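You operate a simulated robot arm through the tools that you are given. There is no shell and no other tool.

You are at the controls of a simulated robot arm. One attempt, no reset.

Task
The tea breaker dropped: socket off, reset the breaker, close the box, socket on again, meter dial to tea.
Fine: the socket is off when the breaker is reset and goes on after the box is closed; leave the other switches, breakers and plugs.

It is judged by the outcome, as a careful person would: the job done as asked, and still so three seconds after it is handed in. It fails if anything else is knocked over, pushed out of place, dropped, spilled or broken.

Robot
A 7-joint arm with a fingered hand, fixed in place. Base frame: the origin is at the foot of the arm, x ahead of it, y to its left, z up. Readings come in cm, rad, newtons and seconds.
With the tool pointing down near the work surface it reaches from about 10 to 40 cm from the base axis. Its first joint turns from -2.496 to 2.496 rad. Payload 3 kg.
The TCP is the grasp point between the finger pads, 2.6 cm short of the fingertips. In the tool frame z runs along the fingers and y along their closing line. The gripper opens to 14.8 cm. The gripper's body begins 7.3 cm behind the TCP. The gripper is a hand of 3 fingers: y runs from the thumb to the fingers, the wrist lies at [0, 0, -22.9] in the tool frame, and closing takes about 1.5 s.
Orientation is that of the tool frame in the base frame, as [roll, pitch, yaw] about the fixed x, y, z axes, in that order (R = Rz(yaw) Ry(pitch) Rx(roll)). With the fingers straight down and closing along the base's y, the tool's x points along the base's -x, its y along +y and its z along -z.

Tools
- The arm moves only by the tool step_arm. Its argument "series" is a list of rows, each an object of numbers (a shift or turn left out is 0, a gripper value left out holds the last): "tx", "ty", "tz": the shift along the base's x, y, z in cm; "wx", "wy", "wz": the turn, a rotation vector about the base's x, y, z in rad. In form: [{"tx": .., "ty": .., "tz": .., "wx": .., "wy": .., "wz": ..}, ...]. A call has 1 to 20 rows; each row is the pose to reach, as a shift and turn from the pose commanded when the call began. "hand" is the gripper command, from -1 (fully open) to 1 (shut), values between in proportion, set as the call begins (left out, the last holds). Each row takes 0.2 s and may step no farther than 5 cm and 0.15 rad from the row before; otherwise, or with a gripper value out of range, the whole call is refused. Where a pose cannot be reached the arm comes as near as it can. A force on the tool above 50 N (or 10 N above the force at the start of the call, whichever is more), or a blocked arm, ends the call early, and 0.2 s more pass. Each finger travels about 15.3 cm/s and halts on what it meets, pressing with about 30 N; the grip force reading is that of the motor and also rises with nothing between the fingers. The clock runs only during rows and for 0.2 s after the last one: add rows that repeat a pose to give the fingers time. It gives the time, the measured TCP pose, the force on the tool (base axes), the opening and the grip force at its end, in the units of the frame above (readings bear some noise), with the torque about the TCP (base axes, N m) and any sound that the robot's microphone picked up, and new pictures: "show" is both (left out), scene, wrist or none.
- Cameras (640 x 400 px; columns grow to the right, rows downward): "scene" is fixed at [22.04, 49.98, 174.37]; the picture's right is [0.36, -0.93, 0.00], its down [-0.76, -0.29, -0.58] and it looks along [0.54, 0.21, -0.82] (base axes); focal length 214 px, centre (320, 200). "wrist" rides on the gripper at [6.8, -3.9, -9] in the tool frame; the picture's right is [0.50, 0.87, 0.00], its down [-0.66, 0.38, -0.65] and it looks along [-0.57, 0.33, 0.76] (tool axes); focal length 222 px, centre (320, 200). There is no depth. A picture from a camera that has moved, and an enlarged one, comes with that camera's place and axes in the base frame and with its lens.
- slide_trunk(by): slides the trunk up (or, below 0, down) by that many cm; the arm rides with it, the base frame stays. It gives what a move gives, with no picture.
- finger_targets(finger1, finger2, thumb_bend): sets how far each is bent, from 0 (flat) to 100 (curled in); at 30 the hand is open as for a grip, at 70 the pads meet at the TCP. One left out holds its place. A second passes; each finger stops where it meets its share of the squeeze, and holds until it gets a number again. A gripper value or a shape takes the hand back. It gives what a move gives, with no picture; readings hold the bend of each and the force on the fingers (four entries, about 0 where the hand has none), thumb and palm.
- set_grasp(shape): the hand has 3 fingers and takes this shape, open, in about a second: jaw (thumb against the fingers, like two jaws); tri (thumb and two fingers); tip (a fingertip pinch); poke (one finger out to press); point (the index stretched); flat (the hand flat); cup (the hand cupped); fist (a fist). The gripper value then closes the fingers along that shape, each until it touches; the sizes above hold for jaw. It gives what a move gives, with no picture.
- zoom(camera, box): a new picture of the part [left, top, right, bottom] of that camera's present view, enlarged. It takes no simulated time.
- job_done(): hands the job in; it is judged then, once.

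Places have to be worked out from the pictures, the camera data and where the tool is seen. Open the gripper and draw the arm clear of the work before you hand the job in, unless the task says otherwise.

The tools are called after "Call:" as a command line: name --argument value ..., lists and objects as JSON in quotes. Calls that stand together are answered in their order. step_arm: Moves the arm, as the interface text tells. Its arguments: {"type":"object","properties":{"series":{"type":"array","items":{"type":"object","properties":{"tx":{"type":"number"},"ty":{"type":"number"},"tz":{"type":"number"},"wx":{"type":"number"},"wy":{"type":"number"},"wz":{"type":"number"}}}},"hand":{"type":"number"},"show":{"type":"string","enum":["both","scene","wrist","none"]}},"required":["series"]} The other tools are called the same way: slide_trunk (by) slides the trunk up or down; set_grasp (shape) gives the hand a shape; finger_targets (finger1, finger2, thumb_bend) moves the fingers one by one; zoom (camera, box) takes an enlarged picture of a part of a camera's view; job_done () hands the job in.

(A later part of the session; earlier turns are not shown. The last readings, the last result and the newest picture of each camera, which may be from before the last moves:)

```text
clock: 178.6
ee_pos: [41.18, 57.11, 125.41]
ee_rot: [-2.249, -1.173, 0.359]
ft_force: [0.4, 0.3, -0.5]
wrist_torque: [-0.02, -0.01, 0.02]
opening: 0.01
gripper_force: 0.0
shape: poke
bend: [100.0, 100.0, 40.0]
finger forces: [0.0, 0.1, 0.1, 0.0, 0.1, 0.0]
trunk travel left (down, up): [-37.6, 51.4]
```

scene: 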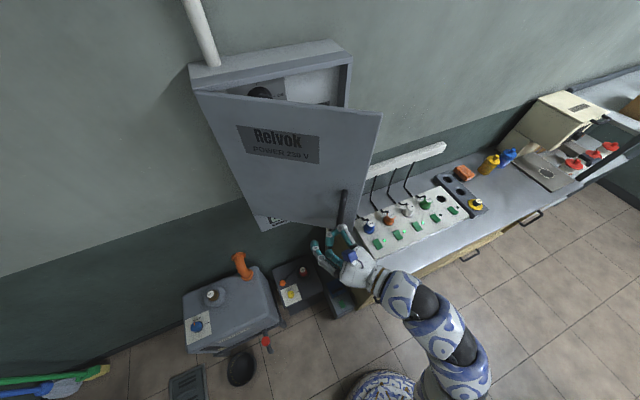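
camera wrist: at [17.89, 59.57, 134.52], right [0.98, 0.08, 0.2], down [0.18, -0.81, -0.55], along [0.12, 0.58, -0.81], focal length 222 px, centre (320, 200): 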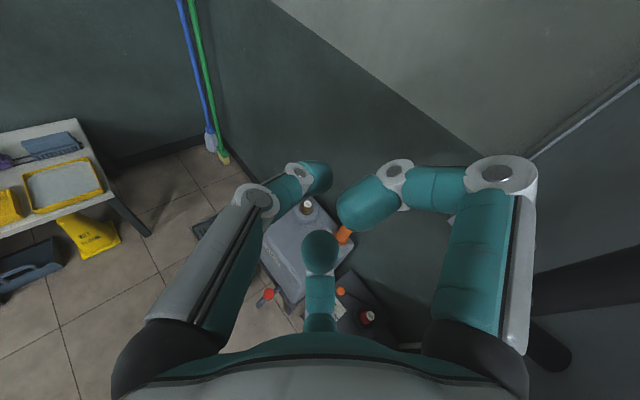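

Moving well; door ~38°. I keep going, turning further toward 50°.

Call:
step_arm --series '[{"tx": 2.5, "ty": -1, "wz": -0.07}, {"tx": 5, "ty": -2, "wz": -0.14}, {"tx": 7.5, "ty": -2.5, "wz": -0.21}, {"tx": 10, "ty": -2.5, "wz": -0.28}, {"tx": 12.5, "ty": -2, "wz": -0.35}, {"tx": 14.5, "ty": -1, "wz": -0.4}, {"tx": 14.5, "ty": -1, "wz": -0.4}]' --show "both"

```text
clock: 180.2
ee_pos: [55.66, 56.17, 125.1]
ee_rot: [-2.249, -1.177, -0.04]
ft_force: [-2.3, 5.2, -0.7]
wrist_torque: [0.03, 0.04, 0.05]
opening: 0.0
gripper_force: 0.0
shape: poke
bend: [100.0, 100.0, 39.0]
finger forces: [0.0, 0.0, 0.1, 0.0, 6.0, 0.0]
trunk travel left (down, up): [-37.6, 51.4]
camera wrist: at [50.01, 51.93, 134.74], right [0.79, -0.58, 0.2], down [-0.39, -0.73, -0.56], along [0.47, 0.37, -0.8], focal length 222 px, centre (320, 200)
```

scene: 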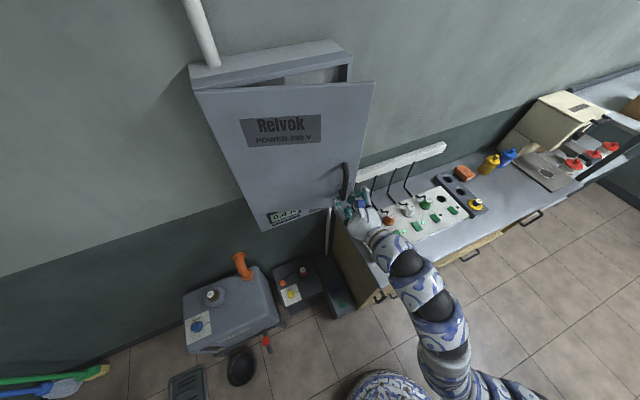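
wrist: 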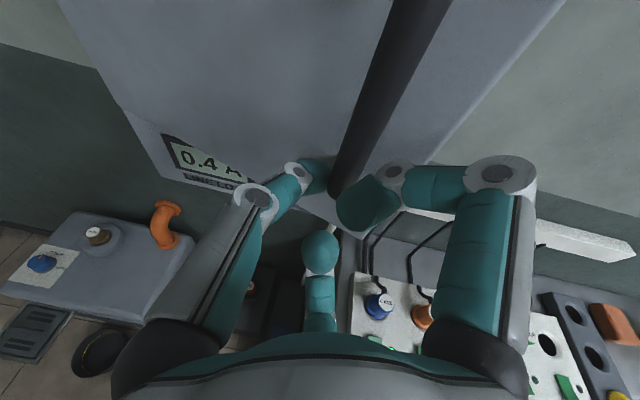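

Door is ~18° open with the thumb just touching the handle's lower end. I back off a little, rise above the handle, and push the door shut on its flat upper part.

Call:
step_arm --series '[{"tx": -1.5, "ty": -1.5}, {"tx": -3.5, "ty": -3.5}, {"tx": -3.5, "ty": -3.5, "tz": 4}, {"tx": -3.5, "ty": -3.5, "tz": 8}, {"tx": -3.5, "ty": -3.5, "tz": 12}, {"tx": -3.5, "ty": -3.5, "tz": 16}, {"tx": -3.5, "ty": -3.5, "tz": 20}, {"tx": -3.5, "ty": -3.5, "tz": 20}]' --show "both"

```text
clock: 182.0
ee_pos: [52.28, 53.0, 145.34]
ee_rot: [-2.249, -1.175, -0.039]
ft_force: [-0.8, 0.4, 0.8]
wrist_torque: [-0.04, 0.0, -0.01]
opening: 0.0
gripper_force: 0.0
shape: poke
bend: [100.0, 100.0, 40.0]
finger forces: [0.0, 0.0, 0.0, 0.0, 0.0, 0.1]
trunk travel left (down, up): [-37.6, 51.4]
camera wrist: at [46.57, 48.63, 155.05], right [0.79, -0.58, 0.2], down [-0.39, -0.73, -0.56], along [0.47, 0.37, -0.8], focal length 222 px, centre (320, 200)
```

scene: 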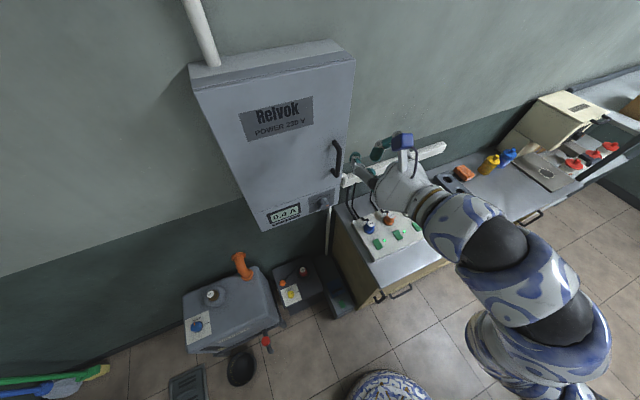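
wrist: 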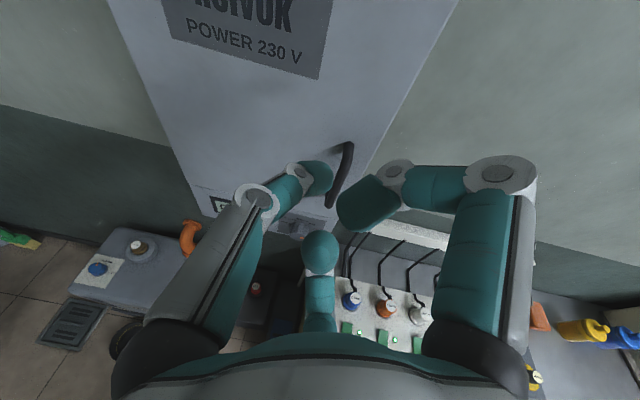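

The door appears to have swung fully shut. I zoom to confirm, and will press it to be sure.

Call:
zoom --camera "scene" --box '[180, 30, 380, 240]'

Call:
step_arm --series '[{"tx": 2.5, "ty": 1.8}, {"tx": 5, "ty": 3.6}, {"tx": 7.5, "ty": 5.4}, {"tx": 9.5, "ty": 6.8}, {"tx": 11, "ty": 8}, {"tx": 12, "ty": 9}]' --show "wrist"

```text
1.90 times, centred on (280, 135) of scene
camera zoom: at [22.04, 49.98, 174.37], right [0.36, -0.93, 0.0], down [-0.76, -0.29, -0.58], along [0.54, 0.21, -0.82], focal length 408 px, centre (396, 324)
```

zoom: 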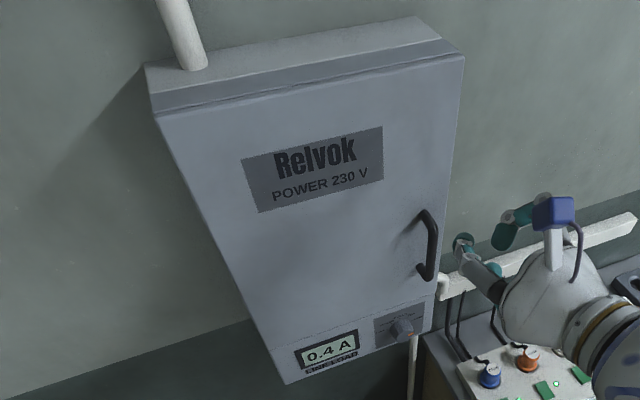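

```text
clock: 183.6
ee_pos: [61.39, 62.14, 147.69]
ee_rot: [-2.08, -1.209, -0.248]
ft_force: [1.7, 1.0, 0.1]
wrist_torque: [-0.01, 0.01, 0.06]
opening: 0.01
gripper_force: 0.1
shape: poke
bend: [100.0, 100.0, 40.0]
finger forces: [0.1, 0.0, 0.0, 0.0, 0.1, 0.0]
out of reach, approached as far as the arm can: row 3, 4, 5, 6
trunk travel left (down, up): [-37.6, 51.4]
stopped in row 6: the arm was blocked; the commanded pose is now the measured one
camera wrist: at [55.21, 57.63, 156.9], right [0.75, -0.63, 0.2], down [-0.4, -0.68, -0.62], along [0.52, 0.39, -0.76], focal length 222 px, centre (320, 200)
```

wrist: 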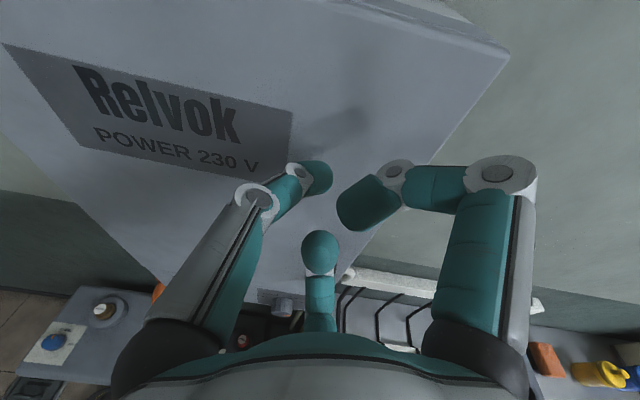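

The door picture matches the initial closed state exactly. The arm is near full stretch here, so I back away gently.

Call:
step_arm --series '[{"tx": -0.7, "ty": -0.7}, {"tx": -1.5, "ty": -1.5}, {"tx": -3, "ty": -3}, {"tx": -5, "ty": -5}, {"tx": -7.5, "ty": -7.5}, {"tx": -10, "ty": -10}, {"tx": -10, "ty": -10}]' --show "scene"

```text
clock: 185.2
ee_pos: [51.28, 52.16, 148.03]
ee_rot: [-2.078, -1.21, -0.248]
ft_force: [0.3, -0.6, -0.1]
wrist_torque: [0.01, -0.02, 0.0]
opening: 0.0
gripper_force: 0.0
shape: poke
bend: [100.0, 100.0, 40.0]
finger forces: [0.0, 0.0, 0.0, 0.0, 0.1, 0.1]
trunk travel left (down, up): [-37.6, 51.4]
```

scene: 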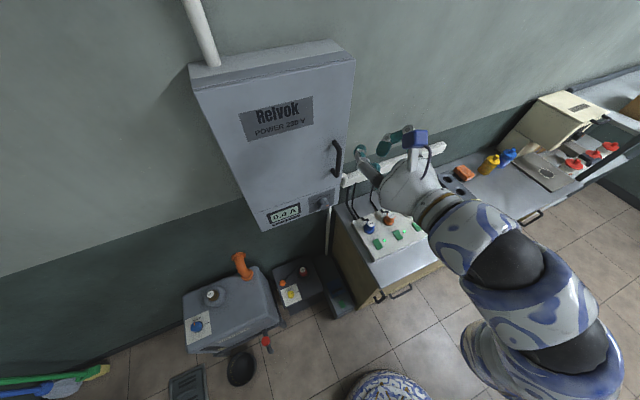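

Box closed. Next, the socket: I move right, away from the box and high above the counter, before turning the hand down.

Call:
step_arm --series '[{"tx": 2.5, "ty": -3.5}, {"tx": 5, "ty": -7, "tz": -0.5}, {"tx": 8, "ty": -10, "tz": -1}, {"tx": 11, "ty": -13, "tz": -2}, {"tx": 14, "ty": -16, "tz": -3}, {"tx": 17, "ty": -19, "tz": -4}, {"tx": 17, "ty": -19, "tz": -4}]' --show "scene"

```text
clock: 186.8
ee_pos: [68.27, 33.17, 143.61]
ee_rot: [-2.075, -1.209, -0.25]
ft_force: [-0.4, 0.0, -0.1]
wrist_torque: [-0.01, -0.01, -0.01]
opening: 0.02
gripper_force: 0.0
shape: poke
bend: [100.0, 100.0, 40.0]
finger forces: [0.1, 0.1, 0.0, 0.0, 0.1, 0.0]
trunk travel left (down, up): [-37.6, 51.4]
```

scene: 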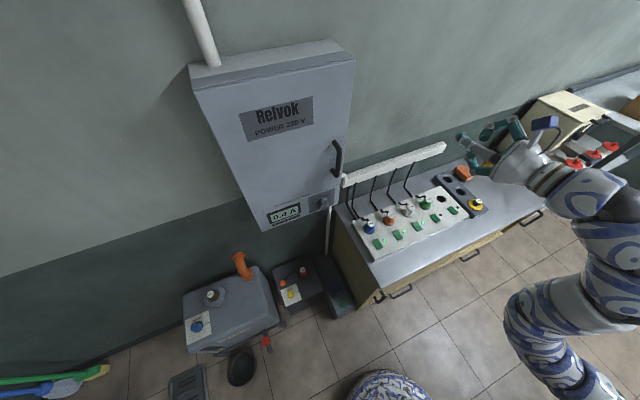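

Clear of everything. I raise the trunk 20 cm and pitch the hand down about the wrist, toward the same tilted tool-down pose I used before.

Call:
slide_trunk --by 20

Call:
step_arm --series '[{"tx": -0.1, "ty": -1.4, "tz": -2.7, "wx": -0.1, "wy": 0.08, "wz": -0.038}, {"tx": -0.3, "ty": -2.9, "tz": -5.4, "wx": -0.2, "wy": 0.16, "wz": -0.076}, {"tx": -0.6, "ty": -4.4, "tz": -8, "wx": -0.3, "wy": 0.24, "wz": -0.114}, {"tx": -0.9, "ty": -6, "tz": -10.5, "wx": -0.4, "wy": 0.32, "wz": -0.152}, {"tx": -1.9, "ty": -8.3, "tz": -12.4, "wx": -0.5, "wy": 0.4, "wz": -0.19}, {"tx": -3, "ty": -10.6, "tz": -14.2, "wx": -0.6, "wy": 0.48, "wz": -0.228}, {"tx": -4.3, "ty": -12.9, "tz": -15.7, "wx": -0.7, "wy": 0.56, "wz": -0.266}, {"tx": -5.6, "ty": -15.1, "tz": -16.9, "wx": -0.799, "wy": 0.639, "wz": -0.304}, {"tx": -5.6, "ty": -15.1, "tz": -16.9, "wx": -0.799, "wy": 0.639, "wz": -0.304}]' --show "both"

```text
clock: 189.0
ee_pos: [68.29, 33.19, 163.64]
ee_rot: [-2.08, -1.21, -0.247]
ft_force: [-0.3, 0.3, 0.2]
wrist_torque: [-0.01, -0.04, -0.02]
opening: 0.0
gripper_force: 0.1
shape: poke
bend: [100.0, 100.0, 40.0]
finger forces: [0.0, 0.1, 0.0, 0.1, 0.0, 0.0]
trunk travel left (down, up): [-57.6, 31.4]
```

```text
clock: 191.0
ee_pos: [76.73, 26.75, 138.19]
ee_rot: [-3.104, -0.677, 0.333]
ft_force: [-0.2, 1.0, 0.2]
wrist_torque: [0.02, -0.01, 0.0]
opening: 0.0
gripper_force: 0.0
shape: poke
bend: [100.0, 100.0, 40.0]
finger forces: [0.0, 0.0, 0.0, 0.0, 0.0, 0.0]
out of reach, approached as far as the arm can: row 3, 4, 5, 6, 7, 8, 9
trunk travel left (down, up): [-57.6, 31.4]
camera wrist: at [75.12, 30.11, 149.7], right [0.67, -0.68, 0.29], down [-0.73, -0.68, 0.09], along [0.13, -0.27, -0.95], focal length 222 px, centre (320, 200)
```

scene: 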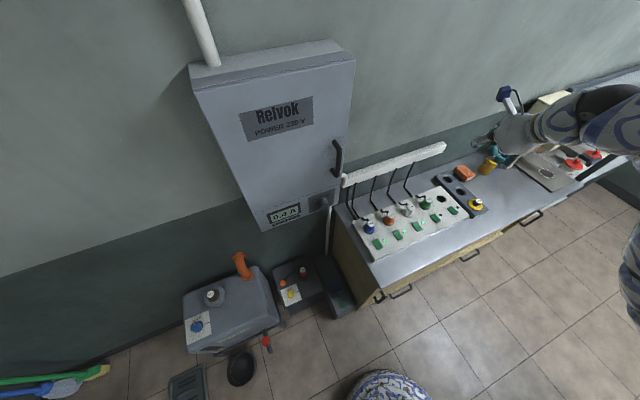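
wrist: 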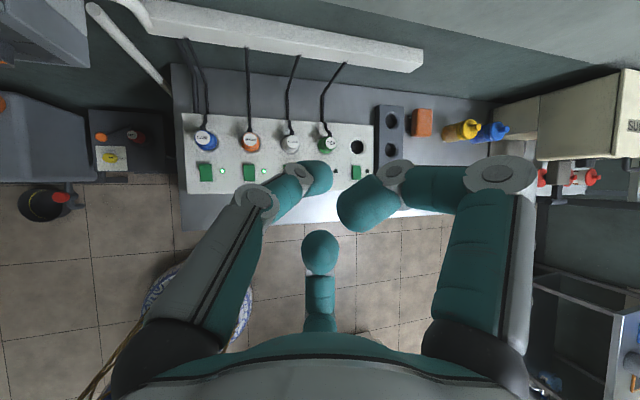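

The hand now points down-and-forward with a clear, upright view of the panel. I descend toward the tea switch, reducing the tilt a little.

Call:
step_arm --series '[{"tx": 1.1, "ty": -1.1, "tz": -4}, {"tx": 2.2, "ty": -2.2, "tz": -8}, {"tx": 3.3, "ty": -3.3, "tz": -12, "wx": -0.02, "wy": 0.05}, {"tx": 4.4, "ty": -4.4, "tz": -16, "wx": -0.04, "wy": 0.1}, {"tx": 5.5, "ty": -5.5, "tz": -20, "wx": -0.06, "wy": 0.15}, {"tx": 6.6, "ty": -6.6, "tz": -24, "wx": -0.076, "wy": 0.185}, {"tx": 7.7, "ty": -7.7, "tz": -28, "wx": -0.076, "wy": 0.185}, {"tx": 8.8, "ty": -8.8, "tz": -32, "wx": -0.076, "wy": 0.185}, {"tx": 9.9, "ty": -9.9, "tz": -36, "wx": -0.076, "wy": 0.185}, {"tx": 11, "ty": -11, "tz": -40, "wx": -0.076, "wy": 0.185}, {"tx": 11, "ty": -11, "tz": -40, "wx": -0.076, "wy": 0.185}]' --show "both"

Call:
zoom --camera "wrist" --box '[160, 40, 480, 240]'

```text
clock: 193.4
ee_pos: [88.92, 15.35, 98.09]
ee_rot: [-3.116, -0.474, 0.342]
ft_force: [0.4, 0.2, 0.1]
wrist_torque: [0.02, 0.01, 0.0]
opening: 0.0
gripper_force: 0.1
shape: poke
bend: [100.0, 100.0, 40.0]
finger forces: [0.0, 0.0, 0.0, 0.0, 0.0, 0.0]
trunk travel left (down, up): [-57.6, 31.4]
camera wrist: at [89.26, 19.39, 109.29], right [0.72, -0.66, 0.21], down [-0.69, -0.67, 0.27], along [-0.04, -0.34, -0.94], focal length 222 px, centre (320, 200)
```

scene: 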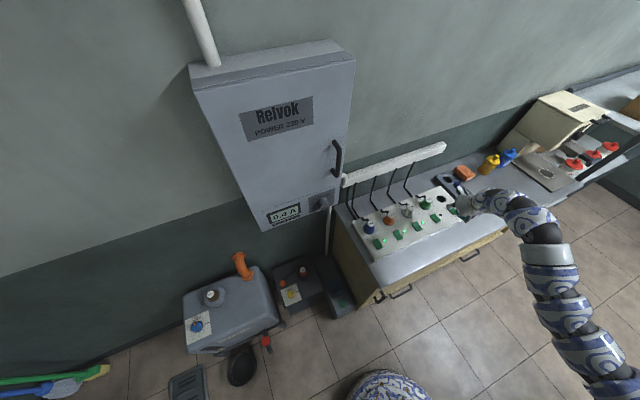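
wrist: 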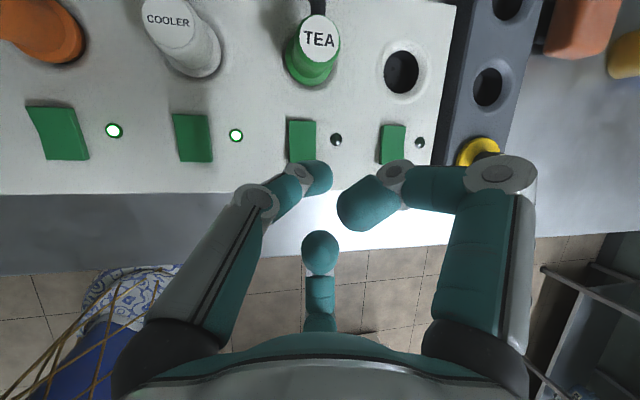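

```text
2.00 times, centred on (320, 140) of wrist
camera zoom: at [89.26, 19.39, 109.29], right [0.72, -0.66, 0.21], down [-0.69, -0.67, 0.27], along [-0.04, -0.34, -0.94], focal length 444 px, centre (320, 320)
```

zoom: 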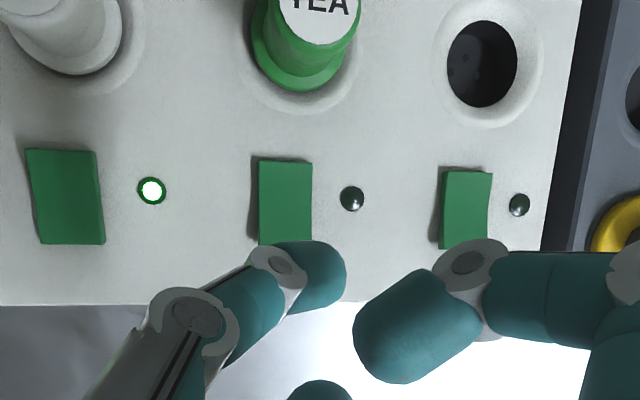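

The thumb tip is right above the tea rocker's front (room-side) half. I descend straight down, slowing near contact.

Call:
step_arm --series '[{"tz": -3}, {"tz": -6}, {"tz": -8}, {"tz": -9.3}, {"tz": -9.3}]' --show "wrist"

Call:
zoom --camera "wrist" --box '[200, 60, 440, 230]'

```text
clock: 194.6
ee_pos: [88.99, 15.02, 88.76]
ee_rot: [-3.115, -0.477, 0.341]
ft_force: [0.8, -0.1, -0.1]
wrist_torque: [0.02, -0.01, -0.02]
opening: 0.0
gripper_force: 0.1
shape: poke
bend: [100.0, 100.0, 40.0]
finger forces: [0.1, 0.0, 0.0, 0.0, 0.1, 0.1]
trunk travel left (down, up): [-57.6, 31.4]
camera wrist: at [89.38, 19.16, 100.0], right [0.72, -0.66, 0.21], down [-0.69, -0.67, 0.27], along [-0.04, -0.34, -0.94], focal length 222 px, centre (320, 200)
```

wrist: 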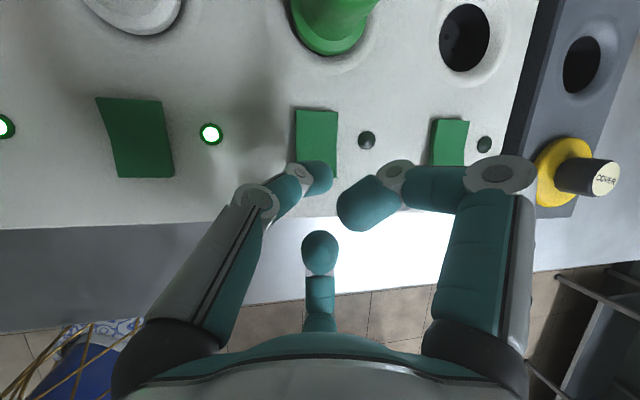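

```text
2.35 times, centred on (320, 145) of wrist
camera zoom: at [89.38, 19.16, 100.0], right [0.72, -0.66, 0.21], down [-0.69, -0.67, 0.27], along [-0.04, -0.34, -0.94], focal length 523 px, centre (320, 329)
```

zoom: 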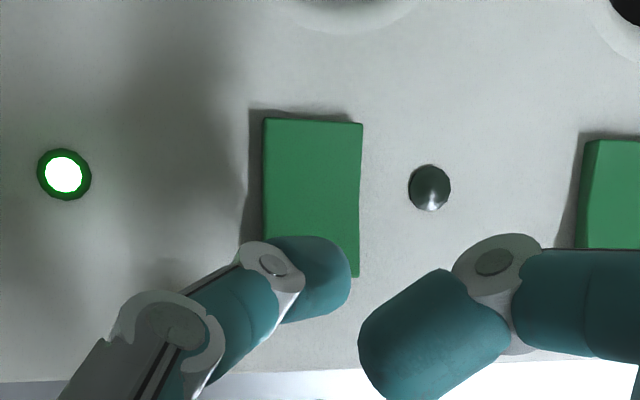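

The tip is slightly toward the front end; I shift 0.5 cm inward and press down in small steps.

Call:
step_arm --series '[{"tx": 0.1, "ty": 0.5}, {"tx": 0.1, "ty": 0.5, "tz": -0.5}, {"tx": 0.1, "ty": 0.5, "tz": -0.9}, {"tx": 0.1, "ty": 0.5, "tz": -1.3}, {"tx": 0.1, "ty": 0.5, "tz": -1.6}]' --show "wrist"

```text
clock: 195.8
ee_pos: [88.99, 15.65, 86.95]
ee_rot: [-3.116, -0.476, 0.34]
ft_force: [-0.4, -1.1, 0.6]
wrist_torque: [0.03, 0.03, -0.01]
opening: 0.0
gripper_force: 0.1
shape: poke
bend: [100.0, 100.0, 40.0]
finger forces: [0.0, 0.2, 0.0, 0.0, 0.9, 0.0]
trunk travel left (down, up): [-57.6, 31.4]
camera wrist: at [89.42, 19.67, 98.31], right [0.72, -0.66, 0.21], down [-0.69, -0.67, 0.27], along [-0.04, -0.34, -0.94], focal length 222 px, centre (320, 200)
```

wrist: 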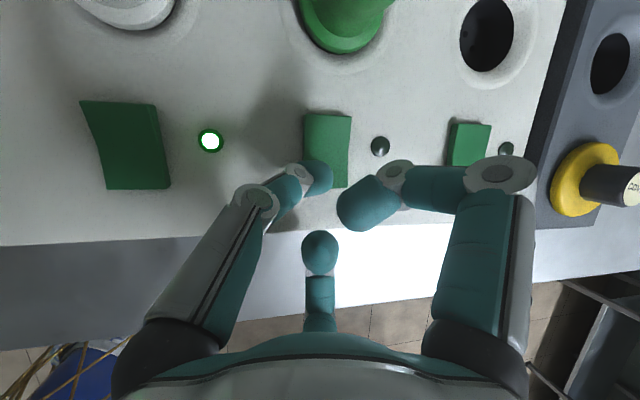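

Contact just beginning. I continue pressing.

Call:
step_arm --series '[{"tz": -0.25}, {"tz": -0.5}, {"tz": -0.75}, {"tz": -1.0}]' --show "wrist"

Call:
zoom --camera "wrist" --box '[200, 60, 440, 230]'

```text
clock: 196.8
ee_pos: [88.84, 15.75, 86.6]
ee_rot: [-3.116, -0.485, 0.342]
ft_force: [2.3, 6.3, 32.4]
wrist_torque: [0.11, -0.42, 0.03]
opening: 0.0
gripper_force: 0.1
shape: poke
bend: [100.0, 100.0, 91.0]
finger forces: [0.0, 0.0, 0.0, 0.0, 31.9, 0.1]
trunk travel left (down, up): [-57.6, 31.4]
camera wrist: at [89.29, 19.9, 97.89], right [0.72, -0.66, 0.21], down [-0.7, -0.67, 0.27], along [-0.03, -0.34, -0.94], focal length 222 px, centre (320, 200)
```

wrist: 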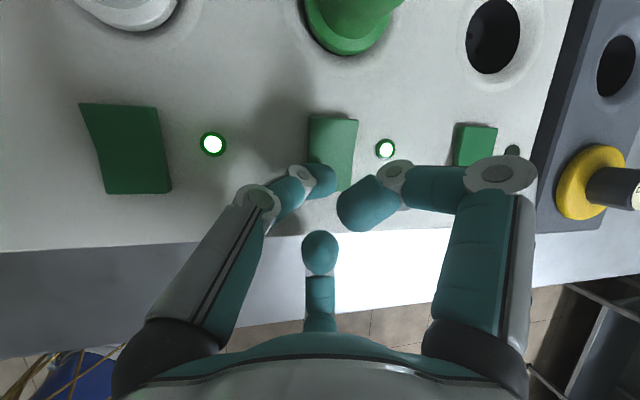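

```text
2.35 times, centred on (320, 145) of wrist
camera zoom: at [89.29, 19.9, 97.89], right [0.72, -0.66, 0.21], down [-0.7, -0.67, 0.27], along [-0.03, -0.34, -0.94], focal length 523 px, centre (320, 329)
```

zoom: 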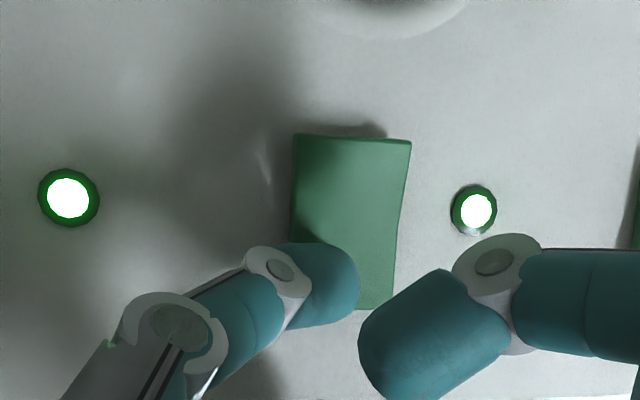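

The tea socket lamp is lit — the socket is on. I lift straight up and away.

Call:
step_arm --series '[{"tz": 1}, {"tz": 3}, {"tz": 7}, {"tz": 11}, {"tx": -2, "tz": 15}, {"tx": -4, "ty": 1, "tz": 19}, {"tx": -6, "ty": 2, "tz": 23}, {"tx": -8, "ty": 3, "tz": 27}, {"tx": -8, "ty": 3, "tz": 27}]' --show "both"

Call:
zoom --camera "scene" --box '[340, 140, 500, 260]'

```text
clock: 198.8
ee_pos: [80.91, 18.76, 113.0]
ee_rot: [-3.117, -0.477, 0.342]
ft_force: [0.2, -0.3, -0.3]
wrist_torque: [-0.01, 0.01, 0.02]
opening: 0.0
gripper_force: 0.0
shape: poke
bend: [100.0, 100.0, 40.0]
finger forces: [0.1, 0.0, 0.1, 0.1, 0.1, 0.1]
trunk travel left (down, up): [-57.6, 31.4]
camera wrist: at [81.29, 22.83, 124.33], right [0.72, -0.66, 0.21], down [-0.69, -0.67, 0.27], along [-0.04, -0.34, -0.94], focal length 222 px, centre (320, 200)
```

scene: 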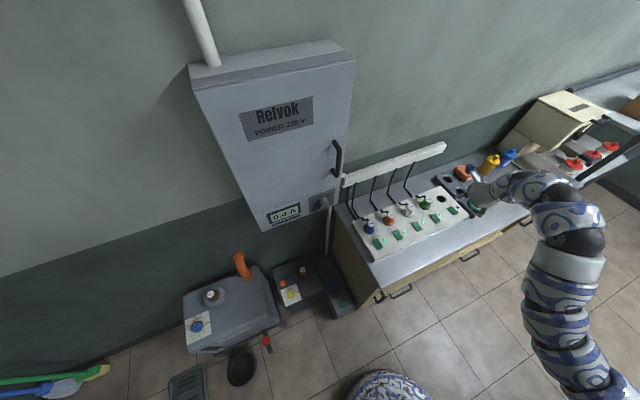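
wrist: 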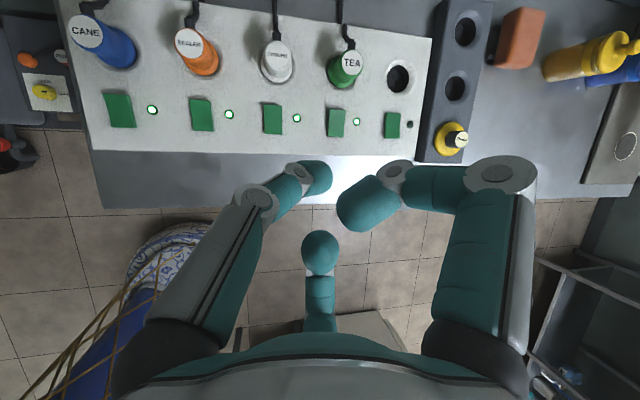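

```text
3.33 times, centred on (420, 200) of scene
camera zoom: at [22.04, 49.98, 174.37], right [0.36, -0.93, 0.0], down [-0.76, -0.29, -0.58], along [0.54, 0.21, -0.82], focal length 715 px, centre (-13, 200)
```

zoom: 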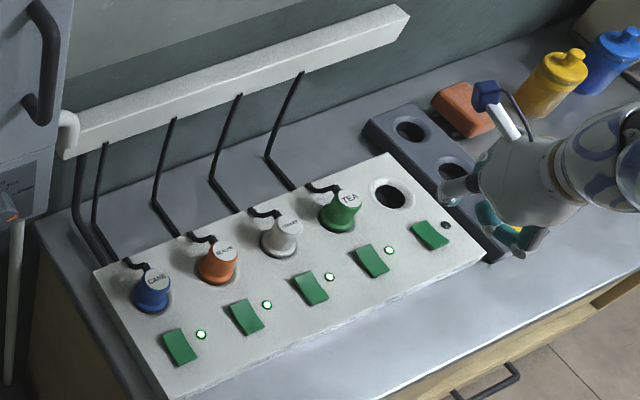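

Sockets are right: tea lit, others unchanged. For the dial I retrace my path: rise, then pitch the hand back to horizontal facing the box, with a roll that leaves room to turn the knob counter-clockwise.

Call:
step_arm --series '[{"tx": -0.7, "ty": 1.3, "tz": 4.2}, {"tx": -1.4, "ty": 2.6, "tz": 8.4}, {"tx": -2.1, "ty": 4, "tz": 12.6}, {"tx": -2.8, "ty": 5.3, "tz": 16.8}, {"tx": -3.5, "ty": 6.6, "tz": 21}, {"tx": -4.2, "ty": 8, "tz": 25.2}, {"tx": -4.2, "ty": 8, "tz": 25.2}]' --show "none"

Call:
step_arm --series '[{"tx": -1, "ty": 0.7, "tz": 2.2, "wx": 0.112, "wy": -0.05, "wz": -0.007}, {"tx": -2, "ty": 1.4, "tz": 4.4, "wx": 0.224, "wy": -0.099, "wz": -0.013}, {"tx": -3, "ty": 2.1, "tz": 6.6, "wx": 0.336, "wy": -0.149, "wz": -0.02}, {"tx": -4, "ty": 2.8, "tz": 8.8, "wx": 0.448, "wy": -0.198, "wz": -0.026}, {"tx": -5, "ty": 3.5, "tz": 11, "wx": 0.56, "wy": -0.248, "wz": -0.033}, {"tx": -6, "ty": 4.2, "tz": 13.2, "wx": 0.673, "wy": -0.297, "wz": -0.039}, {"tx": -7, "ty": 5, "tz": 15.4, "wx": 0.785, "wy": -0.347, "wz": -0.046}, {"tx": -8, "ty": 5.8, "tz": 17.6, "wx": 0.897, "wy": -0.396, "wz": -0.052}, {"tx": -9, "ty": 6.5, "tz": 20, "wx": 1.009, "wy": -0.446, "wz": -0.059}, {"tx": -9.7, "ty": 7.2, "tz": 22, "wx": 1.121, "wy": -0.495, "wz": -0.065}, {"tx": -9.7, "ty": 7.2, "tz": 22, "wx": 1.121, "wy": -0.495, "wz": -0.065}]' --show "both"

```text
clock: 200.4
ee_pos: [78.14, 27.75, 130.55]
ee_rot: [-3.123, -0.536, 0.337]
ft_force: [0.2, 0.6, -0.2]
wrist_torque: [0.01, -0.01, 0.04]
opening: 0.0
gripper_force: 0.2
shape: poke
bend: [100.0, 100.0, 40.0]
finger forces: [0.1, 0.1, 0.1, 0.0, 0.1, 0.0]
out of reach, approached as far as the arm can: row 2, 3, 4, 5, 6, 7
trunk travel left (down, up): [-57.6, 31.4]
```

```text
clock: 202.8
ee_pos: [68.21, 34.77, 152.51]
ee_rot: [-1.516, -0.782, -0.874]
ft_force: [0.2, 0.6, 0.3]
wrist_torque: [0.01, 0.04, 0.02]
opening: 0.0
gripper_force: 0.0
shape: poke
bend: [100.0, 100.0, 40.0]
finger forces: [0.0, 0.0, 0.0, 0.1, 0.0, 0.1]
trunk travel left (down, up): [-57.6, 31.4]
camera wrist: at [62.61, 27.04, 159.69], right [0.66, -0.71, -0.26], down [-0.6, -0.27, -0.76], along [0.46, 0.65, -0.6], focal length 222 px, centre (320, 200)
```

scene: 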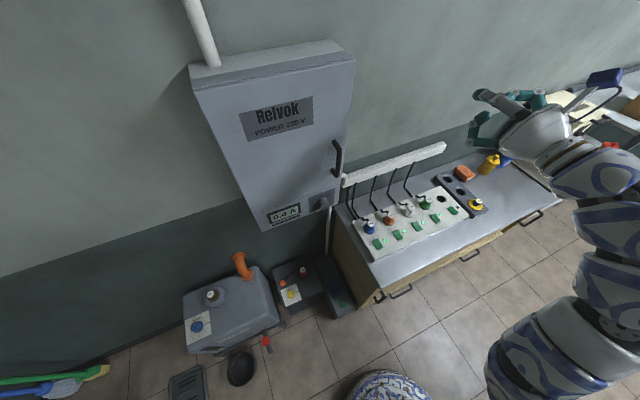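
wrist: 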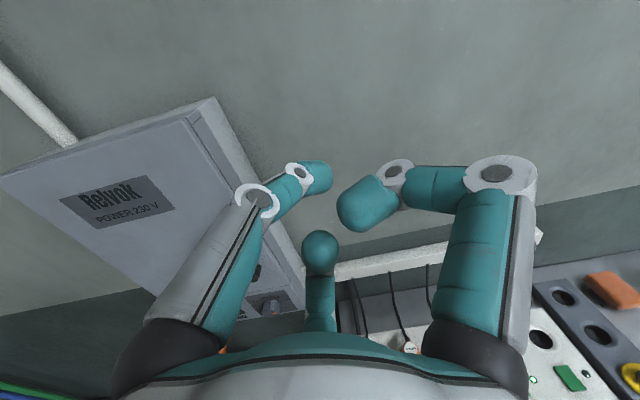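

Good. I lower the trunk 20 cm, then move left toward the box at a safe distance, descending to the dial's height (~109).

Call:
slide_trunk --by -20

Call:
step_arm --series '[{"tx": -3, "ty": 3.5}, {"tx": -6, "ty": 7}, {"tx": -9, "ty": 10.5}, {"tx": -12, "ty": 13.5}, {"tx": -14, "ty": 16, "tz": -3}, {"tx": -14, "ty": 17, "tz": -7.5}, {"tx": -14, "ty": 18, "tz": -12}, {"tx": -14, "ty": 18, "tz": -16.5}, {"tx": -14, "ty": 18, "tz": -20}, {"tx": -14, "ty": 18, "tz": -23}, {"tx": -14, "ty": 18, "tz": -23}]' --show "both"

```text
clock: 204.9
ee_pos: [68.23, 34.77, 132.48]
ee_rot: [-1.516, -0.784, -0.869]
ft_force: [0.4, 0.5, -0.1]
wrist_torque: [0.0, -0.03, 0.03]
opening: 0.01
gripper_force: 0.1
shape: poke
bend: [100.0, 100.0, 40.0]
finger forces: [0.1, 0.0, 0.0, 0.0, 0.0, 0.0]
trunk travel left (down, up): [-37.6, 51.4]
```

```text
clock: 207.3
ee_pos: [54.36, 52.84, 109.17]
ee_rot: [-1.518, -0.781, -0.872]
ft_force: [0.1, 0.2, -1.1]
wrist_torque: [-0.05, 0.0, 0.02]
opening: 0.0
gripper_force: 0.0
shape: poke
bend: [100.0, 100.0, 40.0]
finger forces: [0.1, 0.0, 0.0, 0.0, 0.1, 0.0]
trunk travel left (down, up): [-37.6, 51.4]
camera wrist: at [48.74, 45.1, 116.48], right [0.66, -0.71, -0.26], down [-0.6, -0.27, -0.75], along [0.46, 0.65, -0.6], focal length 222 px, centre (320, 200)
```

scene: 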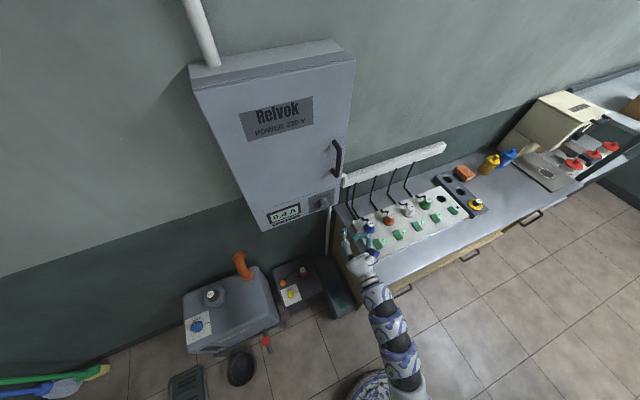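
wrist: 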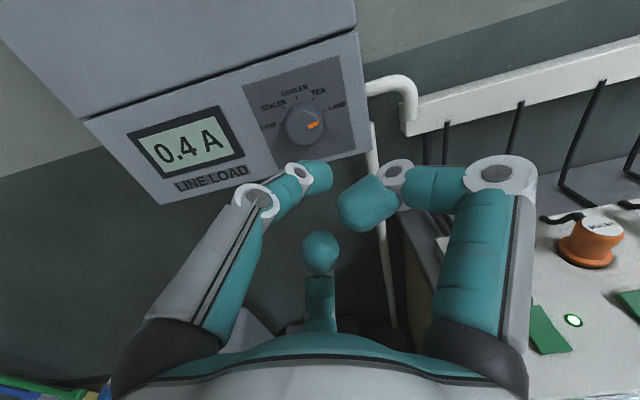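

Excellent view of the dial, with the orange pointer at LAMP. I zoom in to measure its position and shape.

Call:
zoom --camera "wrist" --box '[220, 60, 400, 180]'

Call:
zoom --camera "scene" --box '[260, 180, 350, 235]'

```text
3.33 times, centred on (310, 120) of wrist
camera zoom: at [48.74, 45.1, 116.48], right [0.66, -0.71, -0.26], down [-0.6, -0.27, -0.75], along [0.46, 0.65, -0.6], focal length 740 px, centre (353, 467)
```

zoom: 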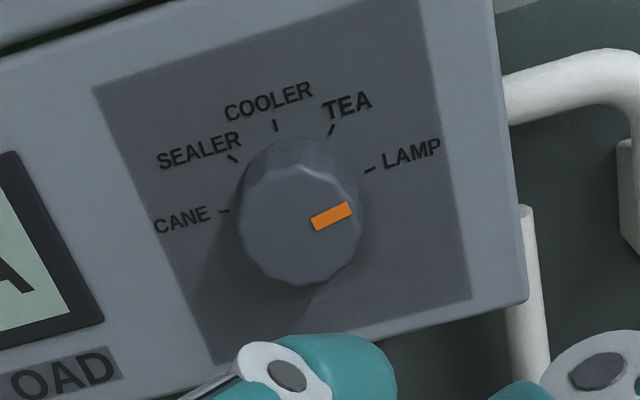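

```text
7.11 times, centred on (305, 208) of scene
camera zoom: at [22.04, 49.98, 174.37], right [0.36, -0.93, 0.0], down [-0.76, -0.29, -0.58], along [0.54, 0.21, -0.82], focal length 1525 px, centre (427, 147)
```

zoom: 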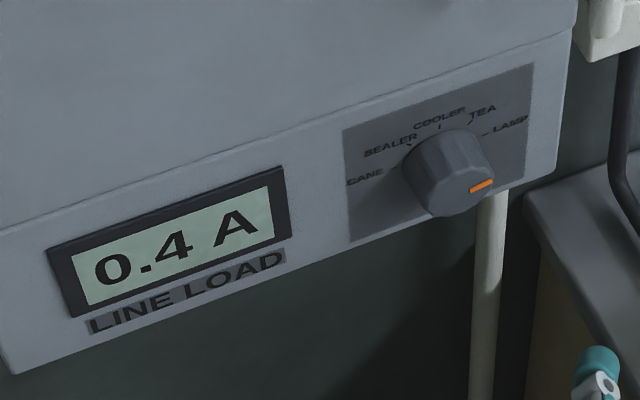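

The knob's front face is centred at (64.0, 64.7, 108.1), ~4 cm across, positions ~40° apart, so TEA is 40° counter-clockwise from LAMP. I open the jaw, square the hand to 45°, and approach.

Call:
set_grasp --shape "jaw"

Call:
step_arm --series '[{"tx": 2, "ty": 2.3, "tz": -0.3, "wz": 0.03, "wx": -0.015, "wy": 0.015}, {"tx": 4, "ty": 4.8, "tz": -0.6, "wz": 0.055, "wx": -0.028, "wy": 0.028}, {"tx": 5.8, "ty": 7.2, "tz": -1, "wz": 0.055, "wx": -0.028, "wy": 0.028}, {"tx": 5.8, "ty": 7.2, "tz": -1, "wz": 0.055, "wx": -0.028, "wy": 0.028}]' --show "both"

Call:
zoom --camera "wrist" --box '[180, 40, 480, 240]'

```text
clock: 208.2
ee_pos: [54.3, 52.83, 109.31]
ee_rot: [-1.518, -0.782, -0.871]
ft_force: [0.2, -0.7, -0.7]
wrist_torque: [0.01, 0.03, 0.0]
opening: 14.79
gripper_force: 0.1
shape: jaw
bend: [30.0, 30.0, 30.0]
finger forces: [0.0, 0.0, 0.0, 0.1, 0.1, 0.0]
trunk travel left (down, up): [-37.6, 51.4]
```

```text
clock: 209.2
ee_pos: [59.92, 59.95, 108.39]
ee_rot: [-1.574, -0.784, -0.78]
ft_force: [-0.1, 0.2, -1.0]
wrist_torque: [-0.04, 0.0, 0.0]
opening: 14.79
gripper_force: 0.0
shape: jaw
bend: [30.0, 30.0, 30.0]
finger forces: [0.0, 0.0, 0.0, 0.0, 0.1, 0.0]
trunk travel left (down, up): [-37.6, 51.4]
camera wrist: at [55.1, 52.16, 116.1], right [0.69, -0.68, -0.26], down [-0.6, -0.33, -0.73], along [0.41, 0.66, -0.63], focal length 222 px, centre (320, 200)
```

scene: 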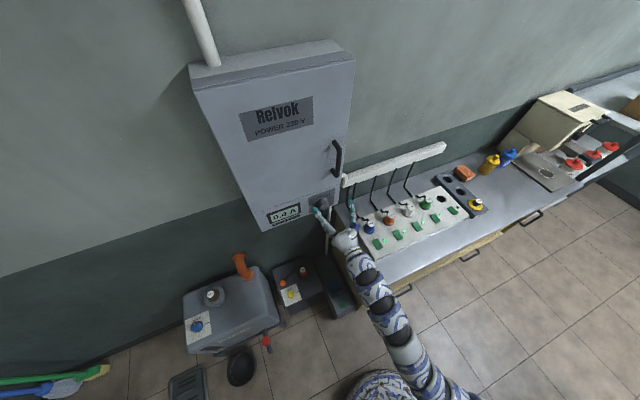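
wrist: 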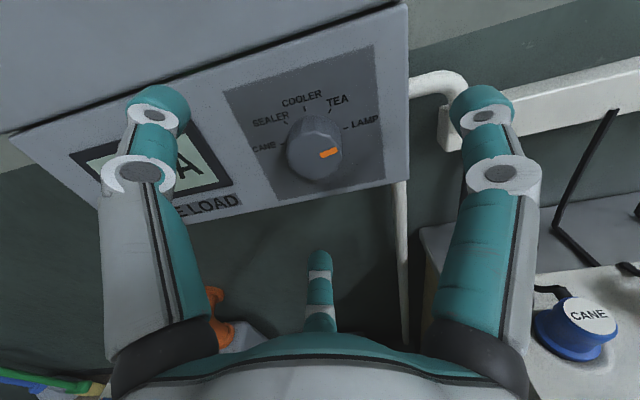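

```text
2.00 times, centred on (330, 140) of wrist
camera zoom: at [55.1, 52.16, 116.1], right [0.69, -0.68, -0.26], down [-0.6, -0.33, -0.73], along [0.41, 0.66, -0.63], focal length 444 px, centre (300, 320)
```

zoom: 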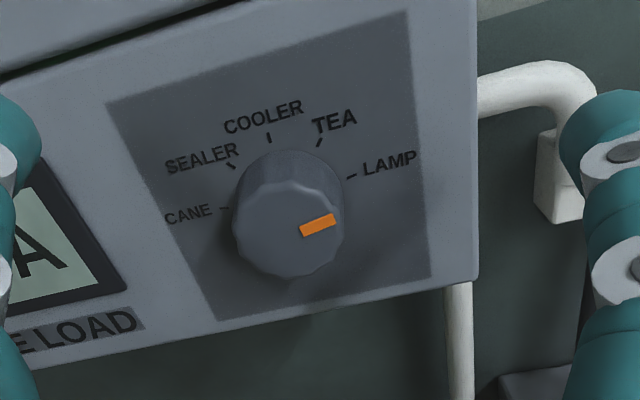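

Hand is square to the dial, off its axis by ~0.6 cm. I half-close the fingers (so they clear the conduit at right), centre, and advance around the knob.

Call:
finger_targets --finger1 48 --finger2 48 --thumb_bend 48

Call:
step_arm --series '[{"tx": 0.6, "ty": 1.2, "tz": -0.4}, {"tx": 1.5, "ty": 2.2, "tz": -0.4}, {"tx": 2.4, "ty": 3.2, "tz": -0.4}, {"tx": 2.4, "ty": 3.2, "tz": -0.4}]' --show "wrist"

Call:
zoom --camera "wrist" --box '[160, 60, 460, 260]'

```text
clock: 210.2
ee_pos: [59.99, 59.9, 108.47]
ee_rot: [-1.574, -0.783, -0.778]
ft_force: [0.5, 0.5, 0.1]
wrist_torque: [0.03, -0.01, -0.02]
opening: 6.94
gripper_force: 0.1
shape: fingers
bend: [48.0, 48.0, 48.0]
finger forces: [0.0, 0.0, 0.0, 0.0, 0.0, 0.0]
trunk travel left (down, up): [-37.6, 51.4]
```

```text
clock: 211.2
ee_pos: [62.5, 63.5, 108.12]
ee_rot: [-1.573, -0.783, -0.776]
ft_force: [0.1, 0.1, 0.8]
wrist_torque: [0.0, -0.01, 0.04]
opening: 6.93
gripper_force: 0.0
shape: fingers
bend: [48.0, 48.0, 48.0]
finger forces: [0.1, 0.0, 0.1, 0.0, 0.0, 0.0]
trunk travel left (down, up): [-37.6, 51.4]
camera wrist: at [57.66, 55.58, 115.67], right [0.69, -0.68, -0.26], down [-0.6, -0.33, -0.73], along [0.41, 0.66, -0.63], focal length 222 px, centre (320, 200)
```

wrist: 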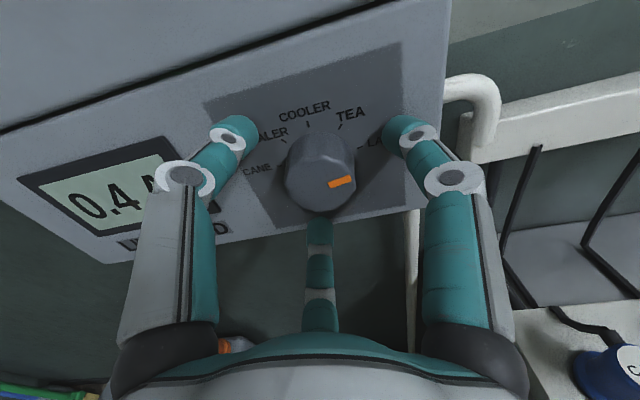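

```text
2.00 times, centred on (310, 160) of wrist
camera zoom: at [57.66, 55.58, 115.67], right [0.69, -0.68, -0.26], down [-0.6, -0.33, -0.73], along [0.41, 0.66, -0.63], focal length 444 px, centre (340, 280)
```

zoom: 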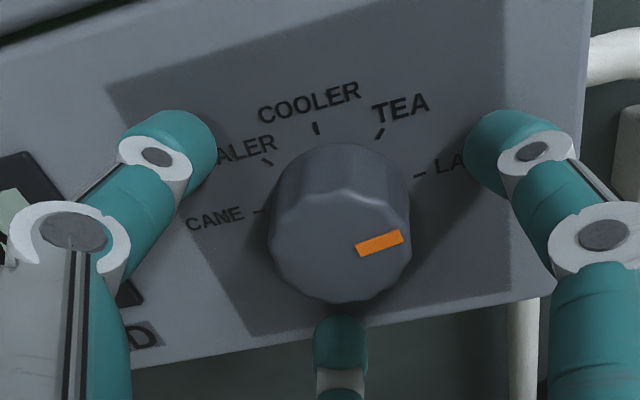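

The three fingers surround the knob symmetrically. I advance 1 cm more and close onto it.

Call:
step_arm --series '[{"tx": 0.4, "ty": 0.4}, {"tx": 0.7, "ty": 0.7}, {"tx": 0.7, "ty": 0.7}]' --show "none"

Call:
finger_targets --finger1 75 --finger2 75 --thumb_bend 75

Call:
step_arm --series '[{"tz": 0}]' --show "wrist"

Call:
zoom --camera "wrist" --box '[160, 60, 460, 260]'

```text
clock: 211.9
ee_pos: [62.51, 63.62, 108.54]
ee_rot: [-1.569, -0.781, -0.777]
ft_force: [-35.1, -41.4, -3.5]
wrist_torque: [0.0, 0.16, -1.12]
opening: 7.13
gripper_force: 27.2
shape: fingers
bend: [45.0, 46.0, 48.0]
finger forces: [30.5, 14.6, 0.0, 0.0, 9.8, 0.0]
trunk travel left (down, up): [-37.6, 51.4]
stopped in row 3: the force on the tool passed its limit at 54 N (the readings are from after the stop); the commanded pose is now the measured one
```

```text
clock: 212.9
ee_pos: [62.71, 63.91, 108.31]
ee_rot: [-1.568, -0.782, -0.777]
ft_force: [-18.6, -5.2, 9.1]
wrist_torque: [0.2, -0.25, 0.31]
opening: 2.76
gripper_force: 23.5
shape: fingers
bend: [53.0, 55.0, 67.0]
finger forces: [10.0, 10.7, 0.0, 0.1, 26.5, 0.1]
trunk travel left (down, up): [-37.6, 51.4]
```

```text
clock: 213.3
ee_pos: [62.79, 63.89, 108.34]
ee_rot: [-1.57, -0.785, -0.777]
ft_force: [-18.4, -3.7, 8.9]
wrist_torque: [0.21, -0.28, 0.35]
opening: 2.74
gripper_force: 23.7
shape: fingers
bend: [53.0, 56.0, 67.0]
finger forces: [9.8, 10.3, 0.1, 0.1, 27.2, 0.1]
trunk travel left (down, up): [-37.6, 51.4]
camera wrist: at [57.8, 56.08, 115.97], right [0.69, -0.68, -0.26], down [-0.6, -0.33, -0.73], along [0.41, 0.66, -0.63], focal length 222 px, centre (320, 200)
```

wrist: 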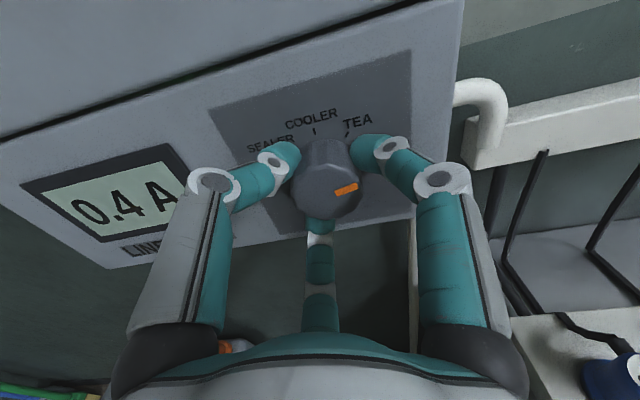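

```text
2.00 times, centred on (310, 160) of wrist
camera zoom: at [57.8, 56.08, 115.97], right [0.69, -0.68, -0.26], down [-0.6, -0.33, -0.73], along [0.41, 0.66, -0.63], focal length 444 px, centre (340, 280)
```

zoom: 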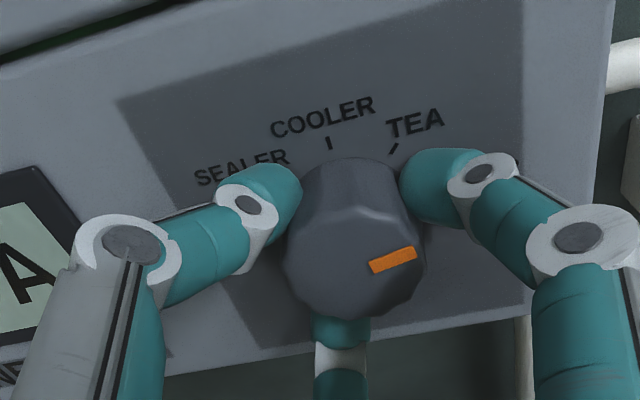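

The knob is gripped by all three fingers. I roll the hand counter-clockwise (as seen facing the panel) by about 0.7 rad around the knob axis.

Call:
step_arm --series '[{"wx": -0.071, "wy": -0.071}, {"wx": -0.141, "wy": -0.141}, {"wx": -0.212, "wy": -0.212}, {"wx": -0.283, "wy": -0.283}, {"wx": -0.354, "wy": -0.354}, {"wx": -0.424, "wy": -0.424}, {"wx": -0.495, "wy": -0.495}, {"wx": -0.495, "wy": -0.495}]' --show "wrist"

Call:
zoom --camera "wrist" --box '[160, 60, 460, 260]'

```text
clock: 215.1
ee_pos: [62.75, 64.0, 108.24]
ee_rot: [-1.637, -1.485, -0.712]
ft_force: [-27.2, -10.6, -2.8]
wrist_torque: [0.02, 0.13, 0.57]
opening: 2.73
gripper_force: 29.1
shape: fingers
bend: [54.0, 55.0, 68.0]
finger forces: [8.9, 14.9, 0.0, 0.0, 34.2, 0.1]
trunk travel left (down, up): [-37.6, 51.4]
camera wrist: at [53.99, 59.93, 115.48], right [0.65, -0.64, 0.42], down [-0.23, -0.69, -0.68], along [0.73, 0.34, -0.6], focal length 222 px, centre (320, 200)
```

wrist: 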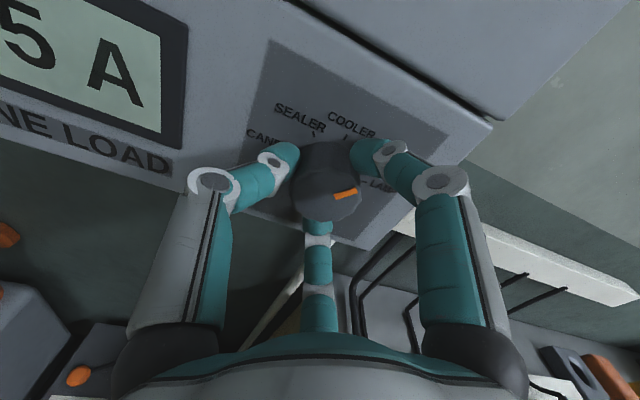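

```text
2.00 times, centred on (310, 160) of wrist
camera zoom: at [53.99, 59.93, 115.48], right [0.65, -0.64, 0.42], down [-0.23, -0.69, -0.68], along [0.73, 0.34, -0.6], focal length 444 px, centre (340, 280)
```

zoom: 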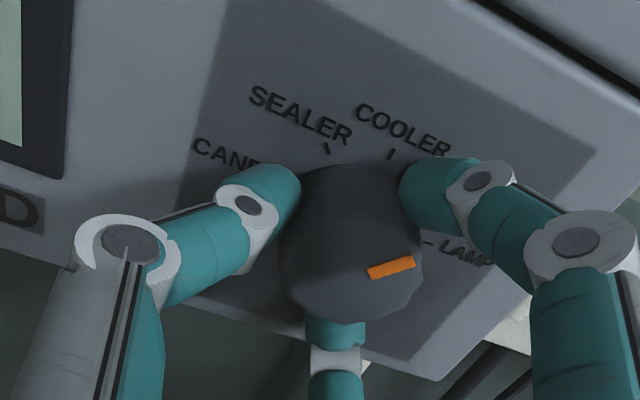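

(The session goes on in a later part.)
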